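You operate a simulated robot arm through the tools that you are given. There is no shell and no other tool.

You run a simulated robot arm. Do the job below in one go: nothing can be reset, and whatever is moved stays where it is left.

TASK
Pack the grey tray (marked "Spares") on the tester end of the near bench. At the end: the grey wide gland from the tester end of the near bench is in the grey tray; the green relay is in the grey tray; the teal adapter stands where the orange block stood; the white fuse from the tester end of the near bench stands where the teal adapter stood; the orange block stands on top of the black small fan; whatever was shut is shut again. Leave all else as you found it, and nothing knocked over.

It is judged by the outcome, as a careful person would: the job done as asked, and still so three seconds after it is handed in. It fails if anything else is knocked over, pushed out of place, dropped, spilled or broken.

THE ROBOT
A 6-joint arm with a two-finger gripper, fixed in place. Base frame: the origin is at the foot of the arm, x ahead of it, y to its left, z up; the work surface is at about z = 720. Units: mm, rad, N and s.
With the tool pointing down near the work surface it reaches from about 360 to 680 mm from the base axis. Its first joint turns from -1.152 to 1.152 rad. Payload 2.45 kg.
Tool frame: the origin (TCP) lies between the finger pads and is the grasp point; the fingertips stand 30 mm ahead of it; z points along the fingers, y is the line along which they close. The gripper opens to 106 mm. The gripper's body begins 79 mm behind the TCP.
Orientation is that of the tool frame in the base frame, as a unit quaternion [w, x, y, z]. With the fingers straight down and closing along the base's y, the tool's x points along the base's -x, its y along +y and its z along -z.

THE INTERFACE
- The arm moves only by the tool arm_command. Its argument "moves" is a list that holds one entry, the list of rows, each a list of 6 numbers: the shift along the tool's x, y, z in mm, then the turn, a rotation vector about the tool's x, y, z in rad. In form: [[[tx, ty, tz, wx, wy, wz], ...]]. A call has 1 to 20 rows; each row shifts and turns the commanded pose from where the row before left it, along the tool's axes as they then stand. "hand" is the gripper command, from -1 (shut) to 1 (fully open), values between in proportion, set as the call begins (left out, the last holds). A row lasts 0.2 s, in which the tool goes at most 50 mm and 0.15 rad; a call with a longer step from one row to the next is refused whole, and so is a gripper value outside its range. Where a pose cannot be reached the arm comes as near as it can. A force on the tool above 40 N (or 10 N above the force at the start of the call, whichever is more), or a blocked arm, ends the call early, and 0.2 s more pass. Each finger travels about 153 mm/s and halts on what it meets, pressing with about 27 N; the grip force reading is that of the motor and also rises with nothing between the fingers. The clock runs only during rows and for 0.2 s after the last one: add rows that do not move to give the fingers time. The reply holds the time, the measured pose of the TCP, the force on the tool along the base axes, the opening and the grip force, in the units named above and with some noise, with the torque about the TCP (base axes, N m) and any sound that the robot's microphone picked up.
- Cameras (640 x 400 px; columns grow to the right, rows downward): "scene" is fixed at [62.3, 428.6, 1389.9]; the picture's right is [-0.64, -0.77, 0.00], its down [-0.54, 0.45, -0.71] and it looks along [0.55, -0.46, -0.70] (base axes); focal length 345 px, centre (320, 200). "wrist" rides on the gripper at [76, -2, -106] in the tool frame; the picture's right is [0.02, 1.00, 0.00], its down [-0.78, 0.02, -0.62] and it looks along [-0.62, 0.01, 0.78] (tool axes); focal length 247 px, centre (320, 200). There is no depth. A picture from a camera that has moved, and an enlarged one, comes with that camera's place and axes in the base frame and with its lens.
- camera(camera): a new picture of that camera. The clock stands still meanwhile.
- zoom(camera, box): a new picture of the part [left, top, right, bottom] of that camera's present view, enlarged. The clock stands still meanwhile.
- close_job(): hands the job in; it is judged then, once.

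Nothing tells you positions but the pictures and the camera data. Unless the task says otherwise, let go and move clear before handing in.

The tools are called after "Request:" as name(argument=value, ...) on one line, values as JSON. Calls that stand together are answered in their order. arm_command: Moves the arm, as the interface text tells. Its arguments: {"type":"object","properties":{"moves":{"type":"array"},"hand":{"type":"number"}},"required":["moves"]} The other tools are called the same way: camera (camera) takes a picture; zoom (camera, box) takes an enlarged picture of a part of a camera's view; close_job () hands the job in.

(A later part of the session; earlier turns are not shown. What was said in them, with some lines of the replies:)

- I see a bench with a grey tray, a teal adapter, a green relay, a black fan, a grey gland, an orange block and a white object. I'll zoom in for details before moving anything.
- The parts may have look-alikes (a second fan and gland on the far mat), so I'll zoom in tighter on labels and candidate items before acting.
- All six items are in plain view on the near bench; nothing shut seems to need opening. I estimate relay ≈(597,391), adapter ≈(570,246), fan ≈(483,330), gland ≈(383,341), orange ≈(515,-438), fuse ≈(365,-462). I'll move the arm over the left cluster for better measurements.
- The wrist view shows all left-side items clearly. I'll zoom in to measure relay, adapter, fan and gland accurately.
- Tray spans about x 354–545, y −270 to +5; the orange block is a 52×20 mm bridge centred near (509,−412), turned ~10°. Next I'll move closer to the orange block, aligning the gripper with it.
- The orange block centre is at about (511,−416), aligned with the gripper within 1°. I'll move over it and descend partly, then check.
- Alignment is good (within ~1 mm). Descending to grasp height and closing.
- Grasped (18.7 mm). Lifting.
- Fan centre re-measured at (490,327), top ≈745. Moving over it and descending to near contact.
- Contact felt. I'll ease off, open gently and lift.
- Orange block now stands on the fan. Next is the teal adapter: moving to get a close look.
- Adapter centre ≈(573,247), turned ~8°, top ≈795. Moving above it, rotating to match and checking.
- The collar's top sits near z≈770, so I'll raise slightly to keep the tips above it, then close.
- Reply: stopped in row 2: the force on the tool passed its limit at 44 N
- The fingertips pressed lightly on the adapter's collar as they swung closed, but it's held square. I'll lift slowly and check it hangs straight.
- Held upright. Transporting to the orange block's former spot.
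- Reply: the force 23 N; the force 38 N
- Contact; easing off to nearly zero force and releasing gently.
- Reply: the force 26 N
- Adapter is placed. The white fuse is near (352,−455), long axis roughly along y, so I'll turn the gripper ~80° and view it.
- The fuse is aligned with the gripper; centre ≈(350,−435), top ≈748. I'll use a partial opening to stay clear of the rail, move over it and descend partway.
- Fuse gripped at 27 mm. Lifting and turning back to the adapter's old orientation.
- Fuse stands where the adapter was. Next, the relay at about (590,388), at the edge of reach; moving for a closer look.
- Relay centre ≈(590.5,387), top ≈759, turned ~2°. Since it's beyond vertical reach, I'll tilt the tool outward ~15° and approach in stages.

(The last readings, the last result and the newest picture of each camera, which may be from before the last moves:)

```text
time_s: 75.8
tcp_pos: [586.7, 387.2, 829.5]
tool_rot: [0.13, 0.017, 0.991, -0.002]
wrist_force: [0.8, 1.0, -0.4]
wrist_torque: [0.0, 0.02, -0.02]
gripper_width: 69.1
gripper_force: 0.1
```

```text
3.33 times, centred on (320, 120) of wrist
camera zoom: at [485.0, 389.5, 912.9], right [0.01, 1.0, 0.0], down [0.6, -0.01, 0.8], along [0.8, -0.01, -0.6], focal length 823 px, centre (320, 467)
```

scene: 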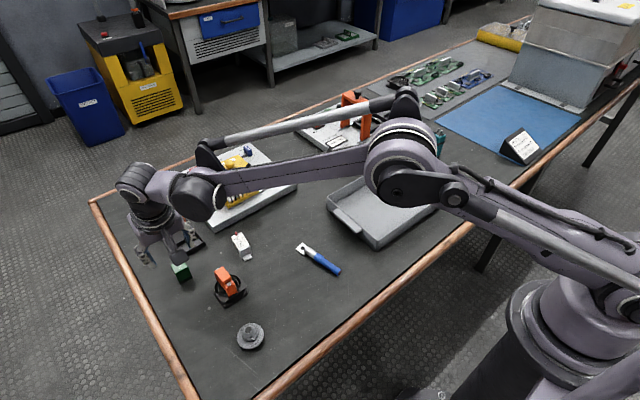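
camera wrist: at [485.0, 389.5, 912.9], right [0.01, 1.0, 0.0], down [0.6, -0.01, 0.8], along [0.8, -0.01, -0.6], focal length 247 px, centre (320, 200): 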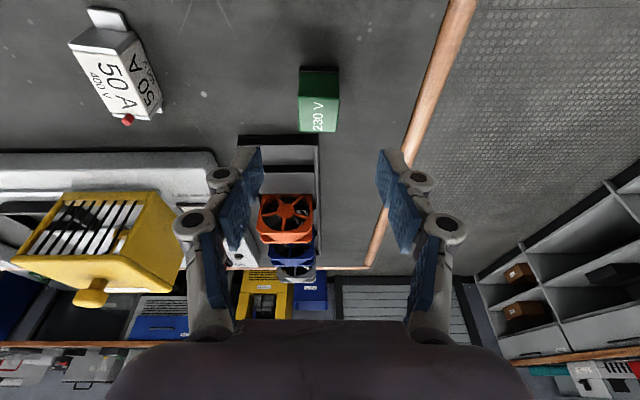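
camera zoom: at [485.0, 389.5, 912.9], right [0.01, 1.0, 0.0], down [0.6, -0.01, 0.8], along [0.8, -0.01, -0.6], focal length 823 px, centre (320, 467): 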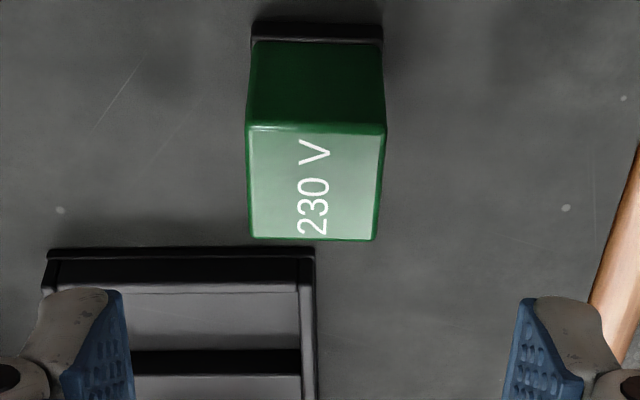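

Request:
arm_command(moves=[[[4.3, -0.4, 15.8, 0, 0, 0], [4.3, -0.4, 15.8, 0, 0, 0], [4.3, -0.4, 15.8, 0, 0, 0], [4.3, -0.3, 15.8, 0, 0, 0], [0, 0, 0, 0, 0, 0], [0, 0, 0, 0, 0, 0]]])

Request:
camera(camera="wrist")

Request:
zoom(camera="scene", box=[130, 220, 220, 290])

```text
time_s: 77.2
tcp_pos: [586.5, 385.6, 765.0]
tool_rot: [0.131, 0.017, 0.991, -0.001]
wrist_force: [-0.8, 0.6, -0.7]
wrist_torque: [-0.03, 0.0, 0.0]
gripper_width: 68.7
gripper_force: 0.1
```

```text
taken
camera wrist: at [484.6, 389.1, 847.4], right [0.01, 1.0, 0.0], down [0.6, -0.01, 0.8], along [0.8, -0.01, -0.6], focal length 247 px, centre (320, 200)
```

wrist: 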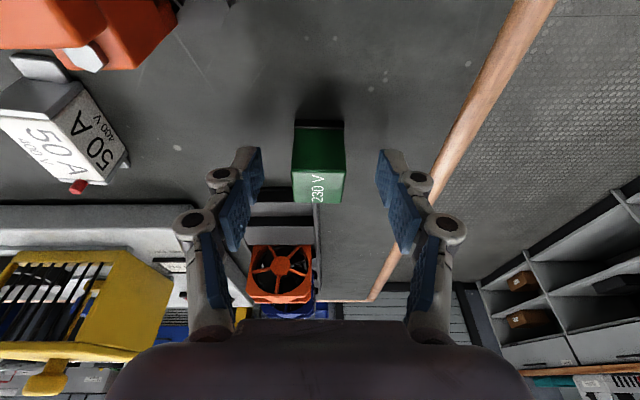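

```text
5.71 times, centred on (175, 255) of scene
camera zoom: at [62.3, 428.6, 1389.9], right [-0.64, -0.77, 0.0], down [-0.54, 0.45, -0.71], along [0.55, -0.46, -0.7], focal length 1972 px, centre (1149, -114)
```

zoom: 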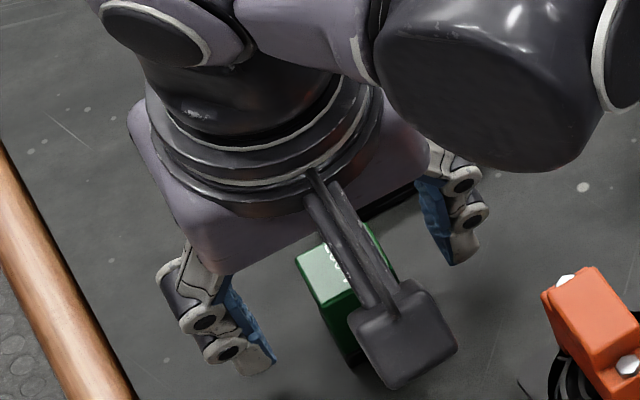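

Request:
arm_command(moves=[[[0, 0, 0, 0, 0, 0], [0, 0, 0, 0, 0, 0], [0, 0, 0, 0, 0, 0], [0, 0, 0, 0, 0, 0]]], hand=-1)

Request:
camera(camera="wrist")

```text
time_s: 78.2
tcp_pos: [587.0, 386.2, 765.4]
tool_rot: [0.13, 0.017, 0.991, -0.002]
wrist_force: [-0.2, 1.3, 0.9]
wrist_torque: [0.04, -0.07, -0.03]
gripper_width: 29.0
gripper_force: 26.7
```

```text
taken
camera wrist: at [484.6, 389.1, 847.7], right [0.01, 1.0, 0.0], down [0.6, -0.01, 0.8], along [0.8, -0.01, -0.6], focal length 247 px, centre (320, 200)
```

wrist: 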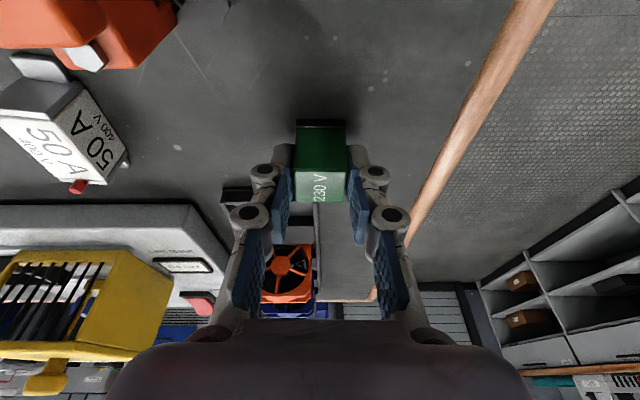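

Request:
arm_command(moves=[[[-1.3, 0, -4.8, 0, 0, 0], [-3.9, 0, -14.5, 0, 0, 0], [-7.7, 0, -29, 0, 0, 0], [-9, 0, -33.8, 0, 0, 0], [-9, 0, -33.8, 0, 0, 0], [0, 0, 0, 0, 0, 0]]])

Request:
camera(camera="wrist")

Request:
camera(camera="scene")

```text
time_s: 79.6
tcp_pos: [586.1, 386.4, 885.2]
tool_rot: [0.13, 0.017, 0.991, -0.002]
wrist_force: [0.8, 0.0, -0.6]
wrist_torque: [0.0, -0.02, 0.01]
gripper_width: 28.9
gripper_force: 27.0
```

```text
taken
camera wrist: at [483.9, 389.1, 967.9], right [0.01, 1.0, 0.0], down [0.6, -0.01, 0.8], along [0.8, -0.01, -0.6], focal length 247 px, centre (320, 200)
```

wrist: 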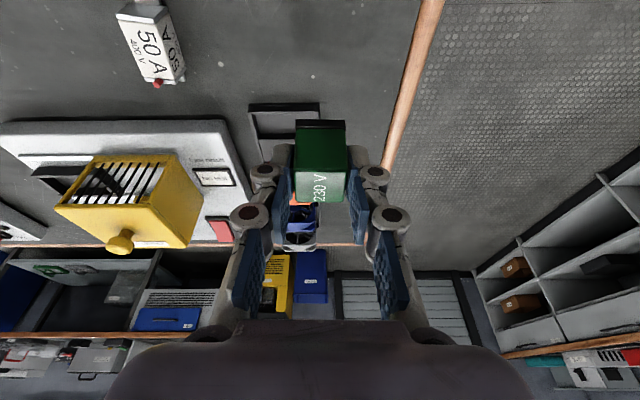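

```text
taken
```

scene: 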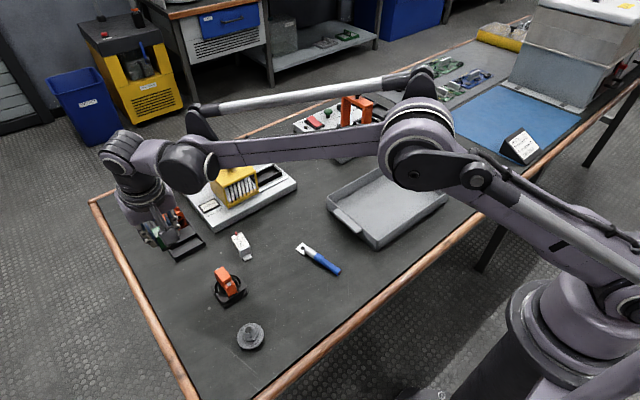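

Request:
arm_command(moves=[[[10.85, -42.8, -2.89, 0, 0, 0], [10.85, -42.8, -2.89, 0, 0, 0], [10.85, -42.8, -2.89, 0, 0, 0], [10.85, -42.8, -2.89, 0, 0, 0], [10.85, -42.8, -2.89, 0, 0, 0], [10.85, -42.8, -2.89, 0, 0, 0], [10.85, -42.8, -2.89, 0, 0, 0], [10.85, -42.8, -2.89, 0, 0, 0], [10.85, -42.8, -2.89, 0, 0, 0], [10.85, -42.8, -2.89, 0, 0, 0], [10.85, -42.8, -2.89, 0, 0, 0], [0, 0, 0, 0, 0, 0], [0, 0, 0, 0, 0, 0]]])

Request:
camera(camera="wrist")

Request:
camera(camera="scene")

```text
time_s: 82.4
tcp_pos: [446.0, -80.3, 883.0]
tool_rot: [0.131, 0.016, 0.991, 0.0]
wrist_force: [0.2, 0.3, -0.8]
wrist_torque: [0.02, -0.01, 0.03]
gripper_width: 28.8
gripper_force: 27.1
```

```text
taken
camera wrist: at [344.1, -77.1, 965.6], right [0.01, 1.0, 0.0], down [0.6, -0.01, 0.8], along [0.8, -0.01, -0.6], focal length 247 px, centre (320, 200)
```

wrist: 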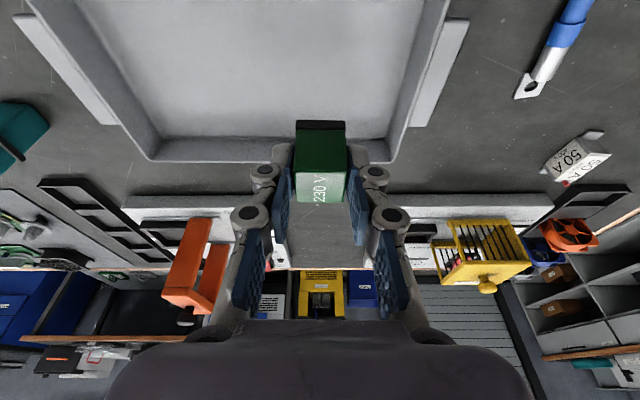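

```text
taken
```

scene: 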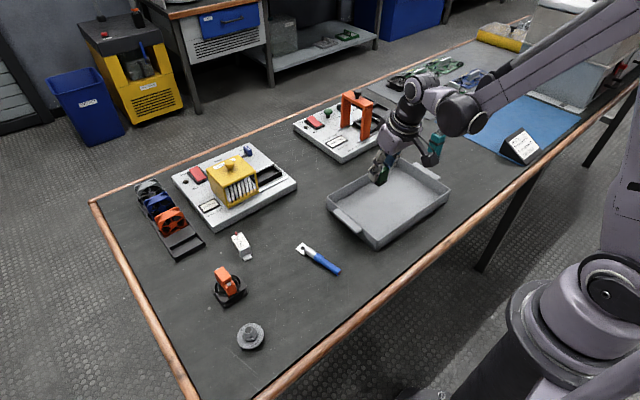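

Request:
arm_command(moves=[[[5.14, 0, 19.3, 0, 0, 0], [5.14, 0, 19.3, 0, 0, 0], [5.14, 0, 19.3, 0, 0, 0], [5.14, 0, 19.3, 0, 0, 0], [5.14, 0, 19.3, 0, 0, 0], [1.3, 0, 4.8, 0, 0, 0], [0, 0, 0, 0, 0, 0], [0, 0, 0, 0, 0, 0]]])

Request:
zoom(camera="scene", box=[310, 130, 470, 260])

Request:
camera(camera="wrist")

```text
time_s: 84.2
tcp_pos: [445.1, -80.1, 778.5]
tool_rot: [0.13, 0.017, 0.991, 0.0]
wrist_force: [0.5, -0.2, -1.4]
wrist_torque: [-0.03, 0.02, 0.01]
gripper_width: 29.0
gripper_force: 27.2
```

```text
3.08 times, centred on (390, 195) of scene
camera zoom: at [62.3, 428.6, 1389.9], right [-0.64, -0.77, 0.0], down [-0.54, 0.45, -0.71], along [0.55, -0.46, -0.7], focal length 1062 px, centre (105, 215)
```

zoom: 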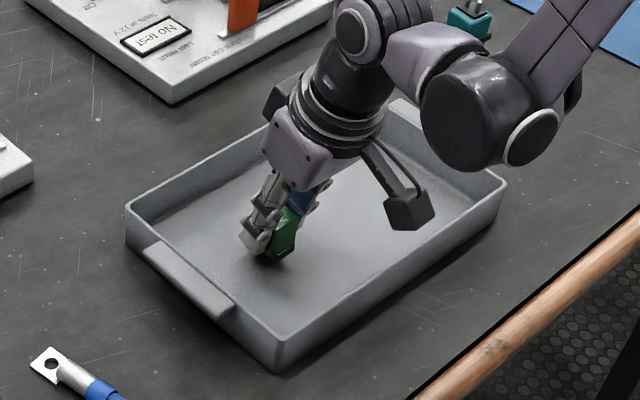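

```text
taken
camera wrist: at [344.6, -77.1, 861.4], right [0.01, 1.0, 0.0], down [0.6, -0.01, 0.8], along [0.8, -0.01, -0.6], focal length 247 px, centre (320, 200)
```

wrist: 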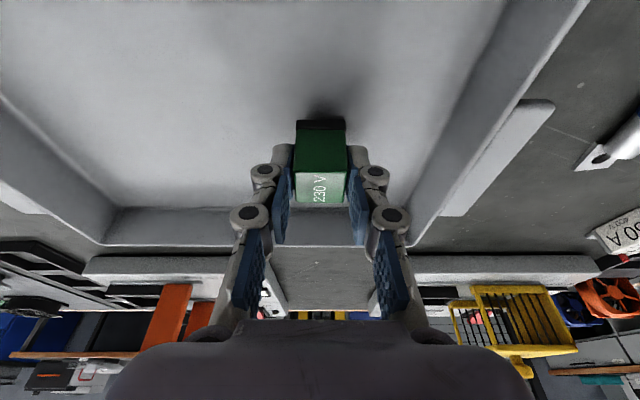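

Descending in small steps to touch the tray floor.

Request:
arm_command(moves=[[[0.65, 0, 2.4, 0, 0, 0], [0, 0, 0, 0, 0, 0]]])

Request:
arm_command(moves=[[[0.5, 0, 1.9, 0, 0, 0], [0, 0, 0, 0, 0, 0]]])

Request:
arm_command(moves=[[[0.3, 0, 1.0, 0, 0, 0], [0, 0, 0, 0, 0, 0]]])

Request:
arm_command(moves=[[[0.2, 0, 0.8, 0, 0, 0], [0, 0, 0, 0, 0, 0]]])

Request:
arm_command(moves=[[[0.2, 0, 0.8, 0, 0, 0], [0, 0, 0, 0, 0, 0]]])

```text
time_s: 84.8
tcp_pos: [446.3, -79.8, 776.2]
tool_rot: [0.13, 0.017, 0.991, -0.002]
wrist_force: [0.7, -0.6, -0.8]
wrist_torque: [0.0, -0.02, 0.0]
gripper_width: 29.1
gripper_force: 27.0
```

```text
time_s: 85.4
tcp_pos: [445.1, -81.1, 773.9]
tool_rot: [0.13, 0.018, 0.991, -0.001]
wrist_force: [-0.1, -0.3, 0.5]
wrist_torque: [-0.01, 0.0, 0.0]
gripper_width: 29.0
gripper_force: 27.3
```

```text
time_s: 86.0
tcp_pos: [445.9, -79.8, 773.0]
tool_rot: [0.13, 0.017, 0.991, -0.001]
wrist_force: [0.5, 0.0, -0.8]
wrist_torque: [0.0, 0.01, -0.02]
gripper_width: 29.0
gripper_force: 26.7
```

```text
time_s: 86.6
tcp_pos: [445.7, -80.3, 770.8]
tool_rot: [0.131, 0.017, 0.991, -0.001]
wrist_force: [0.0, -0.2, 0.2]
wrist_torque: [0.03, 0.02, 0.04]
gripper_width: 28.7
gripper_force: 27.1
```

```text
time_s: 87.2
tcp_pos: [446.1, -79.5, 771.4]
tool_rot: [0.13, 0.018, 0.991, -0.001]
wrist_force: [-0.4, -0.1, -0.3]
wrist_torque: [0.01, 0.01, 0.0]
gripper_width: 28.9
gripper_force: 27.4
```

Request:
arm_command(moves=[[[0.2, 0, 0.8, 0, 0, 0], [0, 0, 0, 0, 0, 0]]])

Request:
arm_command(moves=[[[0.2, 0, 0.8, 0, 0, 0], [0, 0, 0, 0, 0, 0]]])

Request:
arm_command(moves=[[[0.15, 0, 0.6, 0, 0, 0], [0, 0, 0, 0, 0, 0]]])

```text
time_s: 87.8
tcp_pos: [446.4, -80.7, 771.5]
tool_rot: [0.132, 0.018, 0.991, 0.0]
wrist_force: [-1.1, -0.7, 9.8]
wrist_torque: [0.02, -0.06, 0.0]
gripper_width: 29.2
gripper_force: 26.7
```

```text
time_s: 88.4
tcp_pos: [446.2, -79.7, 769.8]
tool_rot: [0.132, 0.017, 0.991, -0.001]
wrist_force: [-1.5, 0.8, 19.3]
wrist_torque: [0.01, -0.07, -0.02]
gripper_width: 28.7
gripper_force: 26.6
```

```text
time_s: 89.0
tcp_pos: [446.2, -80.0, 769.5]
tool_rot: [0.13, 0.017, 0.991, -0.001]
wrist_force: [0.5, 0.8, 18.5]
wrist_torque: [0.04, -0.13, 0.03]
gripper_width: 28.9
gripper_force: 27.1
```

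Request:
arm_command(moves=[[[-0.2, 0, -0.9, 0, 0, 0], [0, 0, 0, 0, 0, 0]]])

Request:
arm_command(moves=[[[0, 0, 0, 0, 0, 0], [0, 0, 0, 0, 0, 0], [0, 0, 0, 0, 0, 0]]], hand=0.1)

Request:
arm_command(moves=[[[-2.6, 0, -9.7, 0, 0, 0], [-5.1, 0, -19.3, 0, 0, 0], [-7.7, 0, -29, 0, 0, 0], [-7.7, 0, -29, 0, 0, 0], [-7.7, 0, -29, 0, 0, 0], [0, 0, 0, 0, 0.13, 0], [0, 0, 0, 0, 0.13, 0], [0, 0, 0, 0, 0, -0.035], [0, 0, 0, 0, 0, 0]]])

Request:
camera(camera="wrist")

Request:
camera(camera="scene")

```text
time_s: 89.6
tcp_pos: [446.7, -79.8, 769.7]
tool_rot: [0.13, 0.017, 0.991, -0.001]
wrist_force: [0.5, 0.5, -0.9]
wrist_torque: [-0.02, 0.01, 0.02]
gripper_width: 28.9
gripper_force: 27.2
```

```text
time_s: 90.4
tcp_pos: [446.0, -79.1, 769.9]
tool_rot: [0.13, 0.017, 0.991, -0.002]
wrist_force: [0.5, -0.8, -0.4]
wrist_torque: [-0.01, 0.01, 0.0]
gripper_width: 58.3
gripper_force: 0.0
```

```text
time_s: 92.4
tcp_pos: [446.8, -79.8, 890.2]
tool_rot: [0.002, 0.0, 1.0, 0.001]
wrist_force: [0.0, -0.7, -0.6]
wrist_torque: [0.02, 0.03, 0.0]
gripper_width: 58.4
gripper_force: 0.1
```

```text
taken
camera wrist: at [369.4, -81.0, 996.1], right [-0.02, 1.0, 0.0], down [0.78, 0.02, 0.62], along [0.62, 0.02, -0.78], focal length 247 px, centre (320, 200)
```

wrist: 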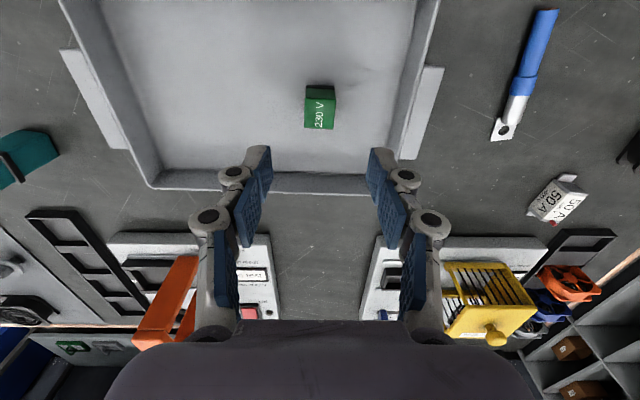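

```text
taken
```

scene: 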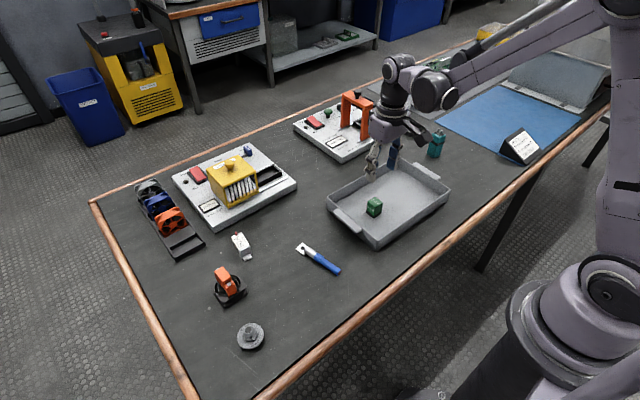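

Relay is upright in the tray. Now the gland; moving to view it.

Request:
arm_command(moves=[[[12.7, 42.5, 0, 0, 0, 0], [12.7, 42.5, 0, 0, 0, 0], [12.7, 42.5, 0, 0, 0, 0], [12.7, 42.5, 0, 0, 0, 0], [12.7, 42.5, 0, 0, 0, 0], [12.7, 42.5, 0, 0, 0, 0], [12.7, 42.5, 0, 0, 0, 0], [12.7, 42.5, 0, 0, 0, 0], [12.7, 42.5, 0, 0, 0, 0], [12.7, 42.5, 0, 0, 0, 0], [0, 0, 0, 0, 0, 0], [0, 0, 0, 0, 0, 0]]])

Request:
camera(camera="wrist")

Request:
zoom(camera="wrist", box=[270, 90, 370, 170])

Request:
zoom(camera="scene", box=[225, 310, 275, 360])

```text
time_s: 95.0
tcp_pos: [318.8, 344.5, 890.1]
tool_rot: [0.0, 0.0, 1.0, 0.001]
wrist_force: [0.0, 0.6, 0.1]
wrist_torque: [0.01, 0.03, 0.02]
gripper_width: 58.2
gripper_force: 0.1
```

```text
taken
camera wrist: at [241.6, 344.0, 995.9], right [-0.02, 1.0, 0.0], down [0.78, 0.02, 0.62], along [0.62, 0.02, -0.78], focal length 247 px, centre (320, 200)
```

wrist: 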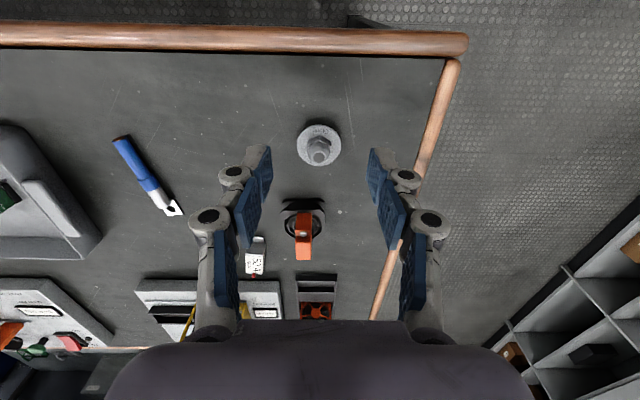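

```text
5.00 times, centred on (320, 130) of wrist
camera zoom: at [241.6, 344.0, 995.9], right [-0.02, 1.0, 0.0], down [0.78, 0.02, 0.62], along [0.62, 0.02, -0.78], focal length 1235 px, centre (320, 550)
```

zoom: 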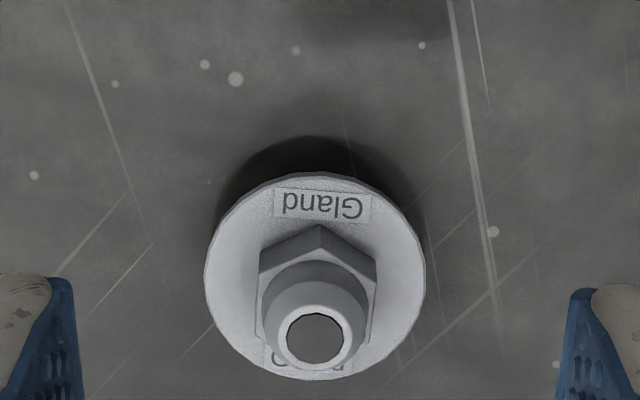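

```text
8.00 times, centred on (250, 335) of scene
camera zoom: at [62.3, 428.7, 1389.9], right [-0.64, -0.77, 0.0], down [-0.54, 0.45, -0.71], along [0.55, -0.46, -0.7], focal length 2760 px, centre (880, -880)
```

zoom: 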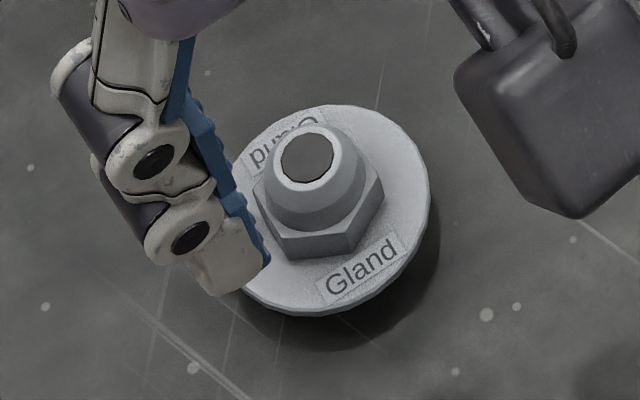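

The gland's flange sits at z≈735 on a stem; hex flats (~27 mm) at z≈735–744, centre ≈(370,347), turned ~5°. I'll align on the hex and descend partway.

Request:
arm_command(moves=[[[0, 0, 0, 0, 0, 0.085], [-17, 2.2, 0, 0, 0, 0], [-17, 2.2, 0, 0, 0, 0], [-17, 2.2, 0, 0, 0, 0], [0, 0, 20, 0, 0, 0], [0, 0, 20, 0, 0, 0], [0, 0, 20, 0, 0, 0], [0, 0, 0, 0, 0, 0], [0, 0, 0, 0, 0, 0]]])

Request:
camera(camera="wrist")

Request:
zoom(camera="wrist", box=[260, 40, 380, 180])

```text
time_s: 97.0
tcp_pos: [370.0, 346.8, 829.6]
tool_rot: [0.001, 0.043, 0.999, 0.001]
wrist_force: [-0.2, -0.7, -0.2]
wrist_torque: [-0.02, 0.01, -0.02]
gripper_width: 58.0
gripper_force: 0.1
```

```text
taken
camera wrist: at [293.8, 352.7, 936.7], right [0.06, 1.0, 0.0], down [0.78, -0.05, 0.62], along [0.62, -0.04, -0.78], focal length 247 px, centre (320, 200)
```

wrist: 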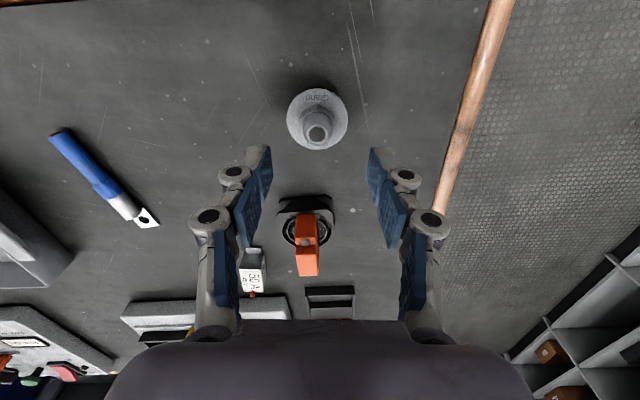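

```text
2.86 times, centred on (320, 110) of wrist
camera zoom: at [293.8, 352.7, 936.7], right [0.06, 1.0, 0.0], down [0.78, -0.05, 0.62], along [0.62, -0.04, -0.78], focal length 706 px, centre (320, 457)
```

zoom: 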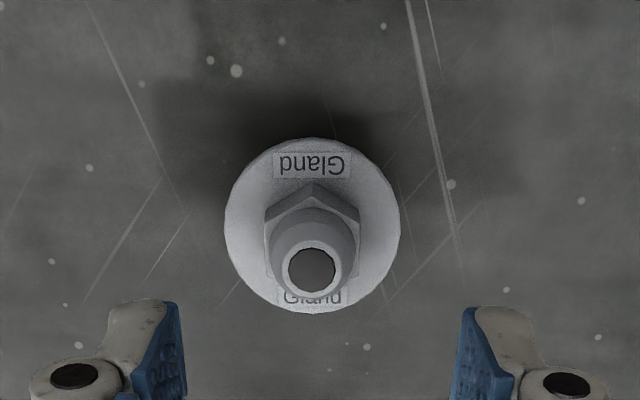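

Request:
arm_command(moves=[[[-0.4, -3, 0, 0, 0, 0], [0, 0, 20, 0, 0, 0], [0, 0, 20, 0, 0, 0], [0, 0, 12, 0, 0, 0], [0, 0, 0, 0, 0, 0], [0, 0, 0, 0, 0, 0]]])

Request:
zoom(camera="scene", box=[200, 280, 300, 360])

Request:
camera(camera="wrist")

```text
time_s: 98.4
tcp_pos: [371.0, 345.4, 779.1]
tool_rot: [0.001, 0.043, 0.999, 0.0]
wrist_force: [0.4, -0.6, 0.0]
wrist_torque: [0.02, 0.0, -0.01]
gripper_width: 58.3
gripper_force: 0.0
```

```text
5.00 times, centred on (250, 320) of scene
camera zoom: at [62.3, 428.6, 1389.9], right [-0.64, -0.77, 0.0], down [-0.54, 0.45, -0.71], along [0.55, -0.46, -0.7], focal length 1725 px, centre (670, -400)
```

zoom: 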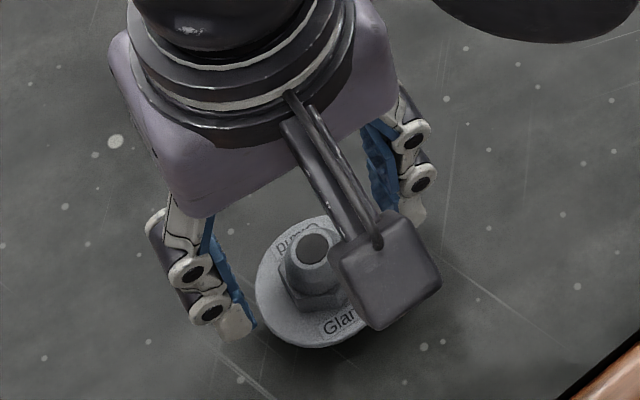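

```text
taken
camera wrist: at [294.4, 350.1, 884.8], right [0.06, 1.0, 0.0], down [0.78, -0.05, 0.62], along [0.62, -0.04, -0.78], focal length 247 px, centre (320, 200)
```

wrist: 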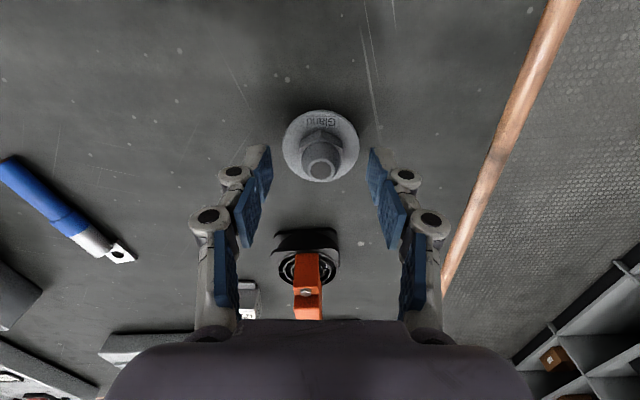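

Request:
arm_command(moves=[[[0, 0, 1, 0, 0, 0], [0, 0, 0, 0, 0, 0], [0, 0, 0, 0, 0, 0], [0, 0, 0, 0, 0, 0], [0, 0, 0, 0, 0, 0]]], hand=-1)

Request:
zoom(camera="scene", box=[200, 280, 300, 360])

Request:
zoom(camera="wrist", box=[220, 70, 420, 230])

```text
time_s: 99.6
tcp_pos: [370.6, 343.8, 777.3]
tool_rot: [0.001, 0.043, 0.999, 0.002]
wrist_force: [-0.3, 1.0, 13.8]
wrist_torque: [0.11, -0.04, 0.01]
gripper_width: 24.7
gripper_force: 27.2
```

```text
5.00 times, centred on (250, 320) of scene
camera zoom: at [62.2, 428.5, 1390.0], right [-0.64, -0.77, 0.0], down [-0.54, 0.45, -0.71], along [0.55, -0.46, -0.7], focal length 1725 px, centre (670, -400)
```

zoom: 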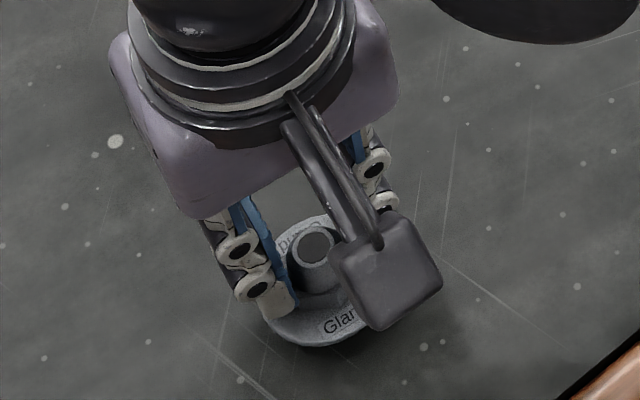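

```text
2.50 times, centred on (320, 150) of wrist
camera zoom: at [294.2, 349.9, 884.3], right [0.06, 1.0, 0.0], down [0.78, -0.05, 0.62], along [0.62, -0.04, -0.78], focal length 617 px, centre (320, 325)
```

zoom: 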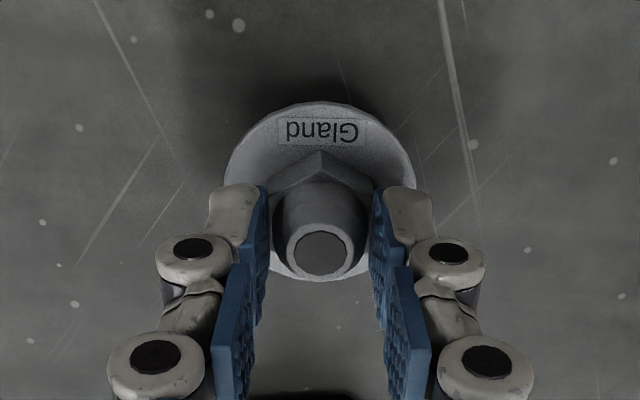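

Gripped on the hex with tips resting on the flange. Lifting slowly and checking.

Request:
arm_command(moves=[[[0, 0, -2, 0, 0, 0], [0, 0, -8, 0, 0, 0], [0, 0, -15, 0, 0, 0], [0, 0, -25, 0, 0, 0], [0, 0, -35, 0, 0, 0], [0, 0, -35, 0, 0, 0], [0, 0, 0, 0, 0, 0]]])

Request:
camera(camera="wrist")

Request:
zoom(camera="scene", box=[200, 230, 320, 330])

```text
time_s: 101.2
tcp_pos: [370.5, 343.9, 899.0]
tool_rot: [0.001, 0.043, 0.999, 0.001]
wrist_force: [0.4, 0.5, -0.8]
wrist_torque: [0.0, 0.03, -0.02]
gripper_width: 25.2
gripper_force: 27.8
```

```text
taken
camera wrist: at [293.9, 348.9, 1005.1], right [0.06, 1.0, 0.0], down [0.78, -0.05, 0.62], along [0.62, -0.04, -0.78], focal length 247 px, centre (320, 200)
```

wrist: 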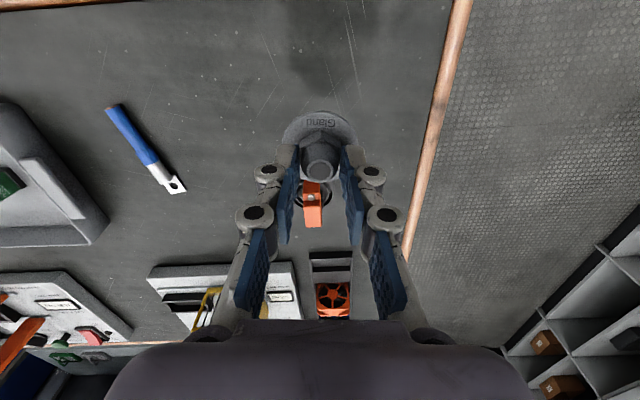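

```text
4.00 times, centred on (260, 280) of scene
camera zoom: at [62.3, 428.7, 1389.9], right [-0.64, -0.77, 0.0], down [-0.54, 0.45, -0.71], along [0.55, -0.46, -0.7], focal length 1380 px, centre (560, -120)
```

zoom: 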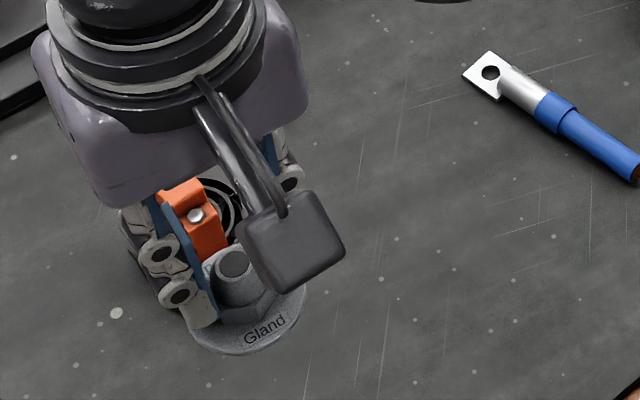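

Request:
arm_command(moves=[[[-9.93, -42.97, 0, 0, 0, 0], [-9.93, -42.97, 0, 0, 0, 0], [-9.93, -42.97, 0, 0, 0, 0], [-9.93, -42.97, 0, 0, 0, 0], [-9.93, -42.97, 0, 0, 0, 0], [-9.93, -42.97, 0, 0, 0, 0], [-9.93, -42.97, 0, 0, 0, 0], [-9.93, -42.97, 0, 0, 0, 0], [-9.93, -42.97, 0, 0, 0, 0], [-9.93, -42.97, 0, 0, 0, 0], [-9.93, -42.97, 0, 0, 0, 0], [-9.93, -42.97, 0, 0, 0, 0], [0, 0, 0, 0, 0, 0], [0, 0, 0, 0, 0, 0]]])

Request:
camera(camera="wrist")

Request:
camera(camera="scene")

```text
time_s: 104.2
tcp_pos: [443.5, -180.4, 897.5]
tool_rot: [0.001, 0.042, 0.999, 0.001]
wrist_force: [-0.4, 0.3, 0.0]
wrist_torque: [0.01, -0.02, -0.02]
gripper_width: 25.0
gripper_force: 27.0
```

```text
taken
camera wrist: at [367.8, -174.8, 1003.3], right [0.06, 1.0, 0.0], down [0.78, -0.05, 0.62], along [0.62, -0.04, -0.78], focal length 247 px, centre (320, 200)
```

wrist: 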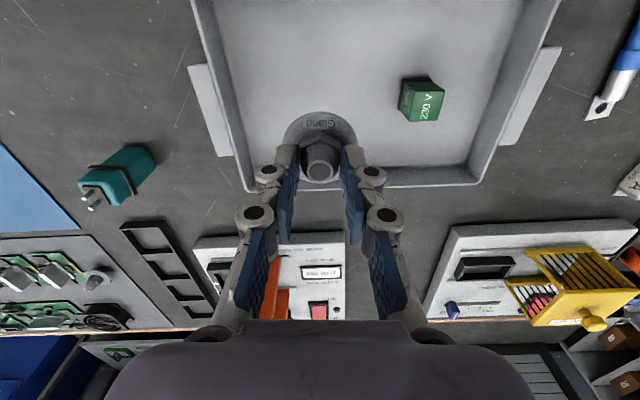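

```text
taken
```

scene: 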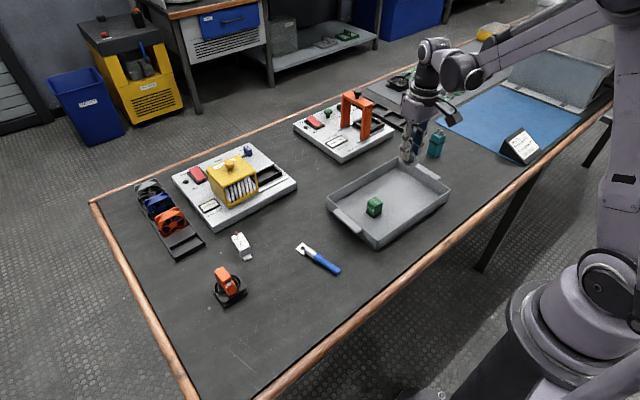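

Request:
arm_command(moves=[[[0, 0, 25, 0, 0, 0], [0, 0, 25, 0, 0, 0], [0, 0, 25, 0, 0, 0], [0, 0, 20, 0, 0, 0], [0, 0, 11, 0, 0, 0], [0, 0, 4, 0, 0, 0], [0, 0, 0, 0, 0, 0], [0, 0, 0, 0, 0, 0]]])

Request:
zoom(camera="scene", box=[330, 120, 470, 230])

Request:
arm_command(moves=[[[0, 0, 1.5, 0, 0, 0], [0, 0, 0, 0, 0, 0]]])

Request:
arm_command(moves=[[[0, 0, 1.2, 0, 0, 0], [0, 0, 0, 0, 0, 0]]])

Request:
arm_command(moves=[[[0, 0, 0.8, 0, 0, 0], [0, 0, 0, 0, 0, 0]]])

```text
time_s: 106.0
tcp_pos: [445.8, -179.7, 784.6]
tool_rot: [0.001, 0.042, 0.999, 0.001]
wrist_force: [-0.4, 0.5, 0.3]
wrist_torque: [0.0, 0.0, 0.01]
gripper_width: 25.0
gripper_force: 26.9
```

```text
3.64 times, centred on (400, 175) of scene
camera zoom: at [62.3, 428.6, 1389.9], right [-0.64, -0.77, 0.0], down [-0.54, 0.45, -0.71], along [0.55, -0.46, -0.7], focal length 1255 px, centre (29, 291)
```

zoom: 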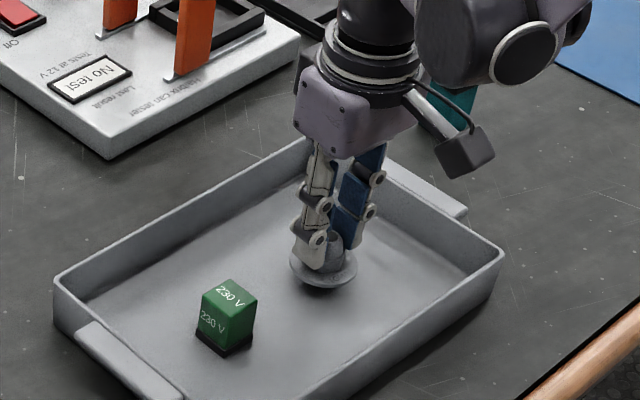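

```text
time_s: 106.6
tcp_pos: [445.4, -179.1, 784.7]
tool_rot: [0.001, 0.043, 0.999, 0.0]
wrist_force: [0.4, 0.2, -0.3]
wrist_torque: [-0.05, 0.01, -0.02]
gripper_width: 24.8
gripper_force: 26.5
```

```text
time_s: 107.2
tcp_pos: [444.3, -179.9, 784.9]
tool_rot: [0.001, 0.043, 0.999, 0.001]
wrist_force: [0.7, -0.6, 14.5]
wrist_torque: [-0.06, 0.04, 0.01]
gripper_width: 25.1
gripper_force: 27.2
```

```text
time_s: 107.8
tcp_pos: [444.8, -180.4, 783.4]
tool_rot: [0.001, 0.043, 0.999, 0.0]
wrist_force: [1.4, -1.2, 18.9]
wrist_torque: [-0.04, -0.02, 0.01]
gripper_width: 25.1
gripper_force: 26.8
```

Request:
arm_command(moves=[[[0, 0, -0.6, 0, 0, 0], [0, 0, 0, 0, 0, 0]]])

Request:
arm_command(moves=[[[0, 0, 0, 0, 0, 0], [0, 0, 0, 0, 0, 0], [0, 0, 0, 0, 0, 0]]], hand=0.1)

Request:
arm_command(moves=[[[0, 0, -10, 0, 0, 0], [0, 0, -20, 0, 0, 0], [0, 0, -35, 0, 0, 0], [0, 0, -35, 0, 0, 0], [0, 0, -40, 0, 0, 0], [0, 0, -40, 0, 0, 0], [0, 0, 0, 0, 0, 0]]])

Request:
camera(camera="wrist")

Request:
camera(camera="scene")

```text
time_s: 108.4
tcp_pos: [445.5, -180.5, 783.4]
tool_rot: [0.0, 0.042, 0.999, 0.002]
wrist_force: [1.3, 0.8, 2.1]
wrist_torque: [0.04, -0.07, 0.03]
gripper_width: 24.9
gripper_force: 26.8
```

```text
time_s: 109.2
tcp_pos: [445.4, -180.3, 783.4]
tool_rot: [0.001, 0.043, 0.999, 0.0]
wrist_force: [0.1, -0.5, 0.0]
wrist_torque: [-0.01, 0.03, -0.01]
gripper_width: 58.4
gripper_force: 0.0
```

```text
time_s: 110.8
tcp_pos: [444.7, -180.9, 964.0]
tool_rot: [0.002, 0.043, 0.999, 0.001]
wrist_force: [1.0, 0.2, 0.6]
wrist_torque: [0.03, 0.03, 0.0]
gripper_width: 58.3
gripper_force: 0.1
```

```text
taken
camera wrist: at [368.2, -174.8, 1070.0], right [0.06, 1.0, 0.0], down [0.78, -0.05, 0.62], along [0.62, -0.04, -0.78], focal length 247 px, centre (320, 200)
```

wrist: 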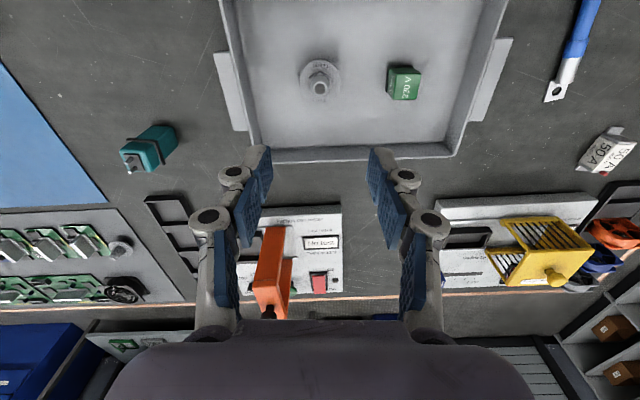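

```text
taken
```

scene: 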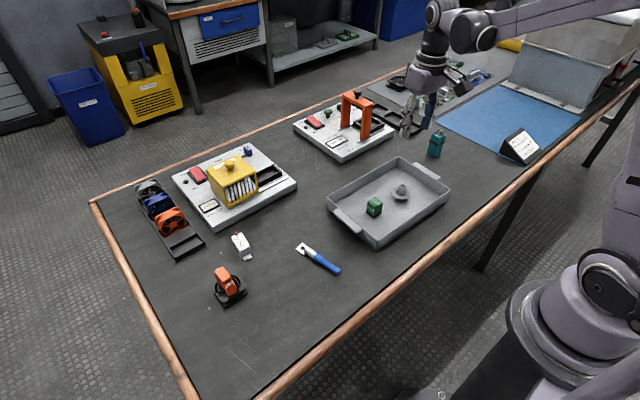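

All moves done. I'll zoom in for a final check of every item.

Request:
zoom(camera="scene", box=[130, 160, 310, 310])

Request:
zoom(camera="scene", box=[310, 100, 550, 260])

Request:
zoom(camera="scene", box=[200, 220, 280, 320])

```text
2.67 times, centred on (220, 235) of scene
camera zoom: at [62.3, 428.6, 1389.9], right [-0.64, -0.77, 0.0], down [-0.54, 0.45, -0.71], along [0.55, -0.46, -0.7], focal length 920 px, centre (587, 107)
```

zoom: 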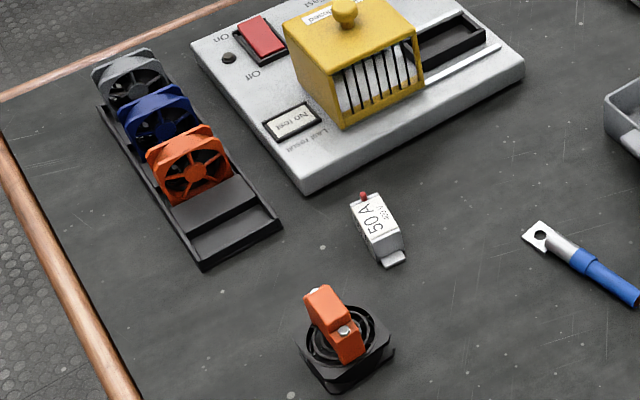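

```text
2.50 times, centred on (430, 180) of scene
camera zoom: at [62.3, 428.6, 1389.9], right [-0.64, -0.77, 0.0], down [-0.54, 0.45, -0.71], along [0.55, -0.46, -0.7], focal length 863 px, centre (45, 250)
```

zoom: 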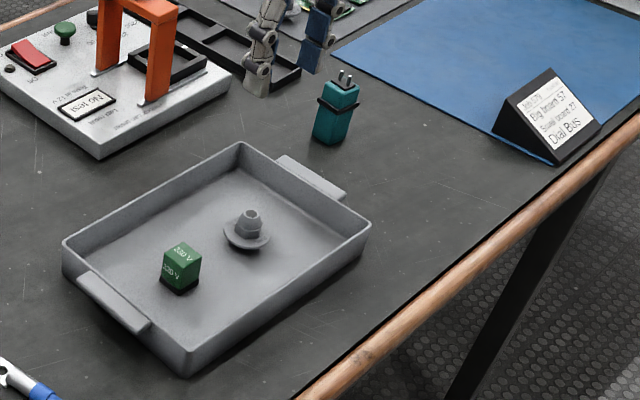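

```text
4.00 times, centred on (240, 270) of scene
camera zoom: at [62.3, 428.6, 1389.9], right [-0.64, -0.77, 0.0], down [-0.54, 0.45, -0.71], along [0.55, -0.46, -0.7], focal length 1380 px, centre (640, -80)
```

zoom: 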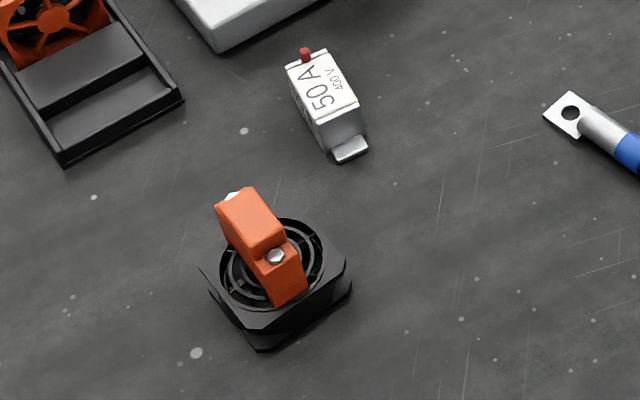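

Everything is where it was asked for: the gland and relay are upright in the grey tray, and the teal adapter is on the orange block's old spot. The white fuse is on the adapter's old spot, and the orange block stands on the black small fan. I opened nothing, nothing else looks disturbed, and the gripper is clear, so I'm handing in.

Request:
close_job()

```text
The job is handed in.
```

I packed the grey tray as asked and handed the job in. The last camera check, just before hand-in, showed every item in its place:

- **Grey tray:** the grey wide gland and the green relay are both upright inside it.
- **Teal adapter:** it stands where the orange block stood, to within a millimetre or two.
- **White fuse (50 A):** it stands where the teal adapter stood, label side up as before. I turned it about 80°, so its long side now points away from the arm.
- **Orange block:** it stands on top of the black small fan.

I opened nothing that was shut. In the last pictures nothing was knocked over or looked out of place. The gripper is open and well above the bench.

I didn't see the "Spares" marking from either camera. I used the only grey tray on the tester end of the near bench.
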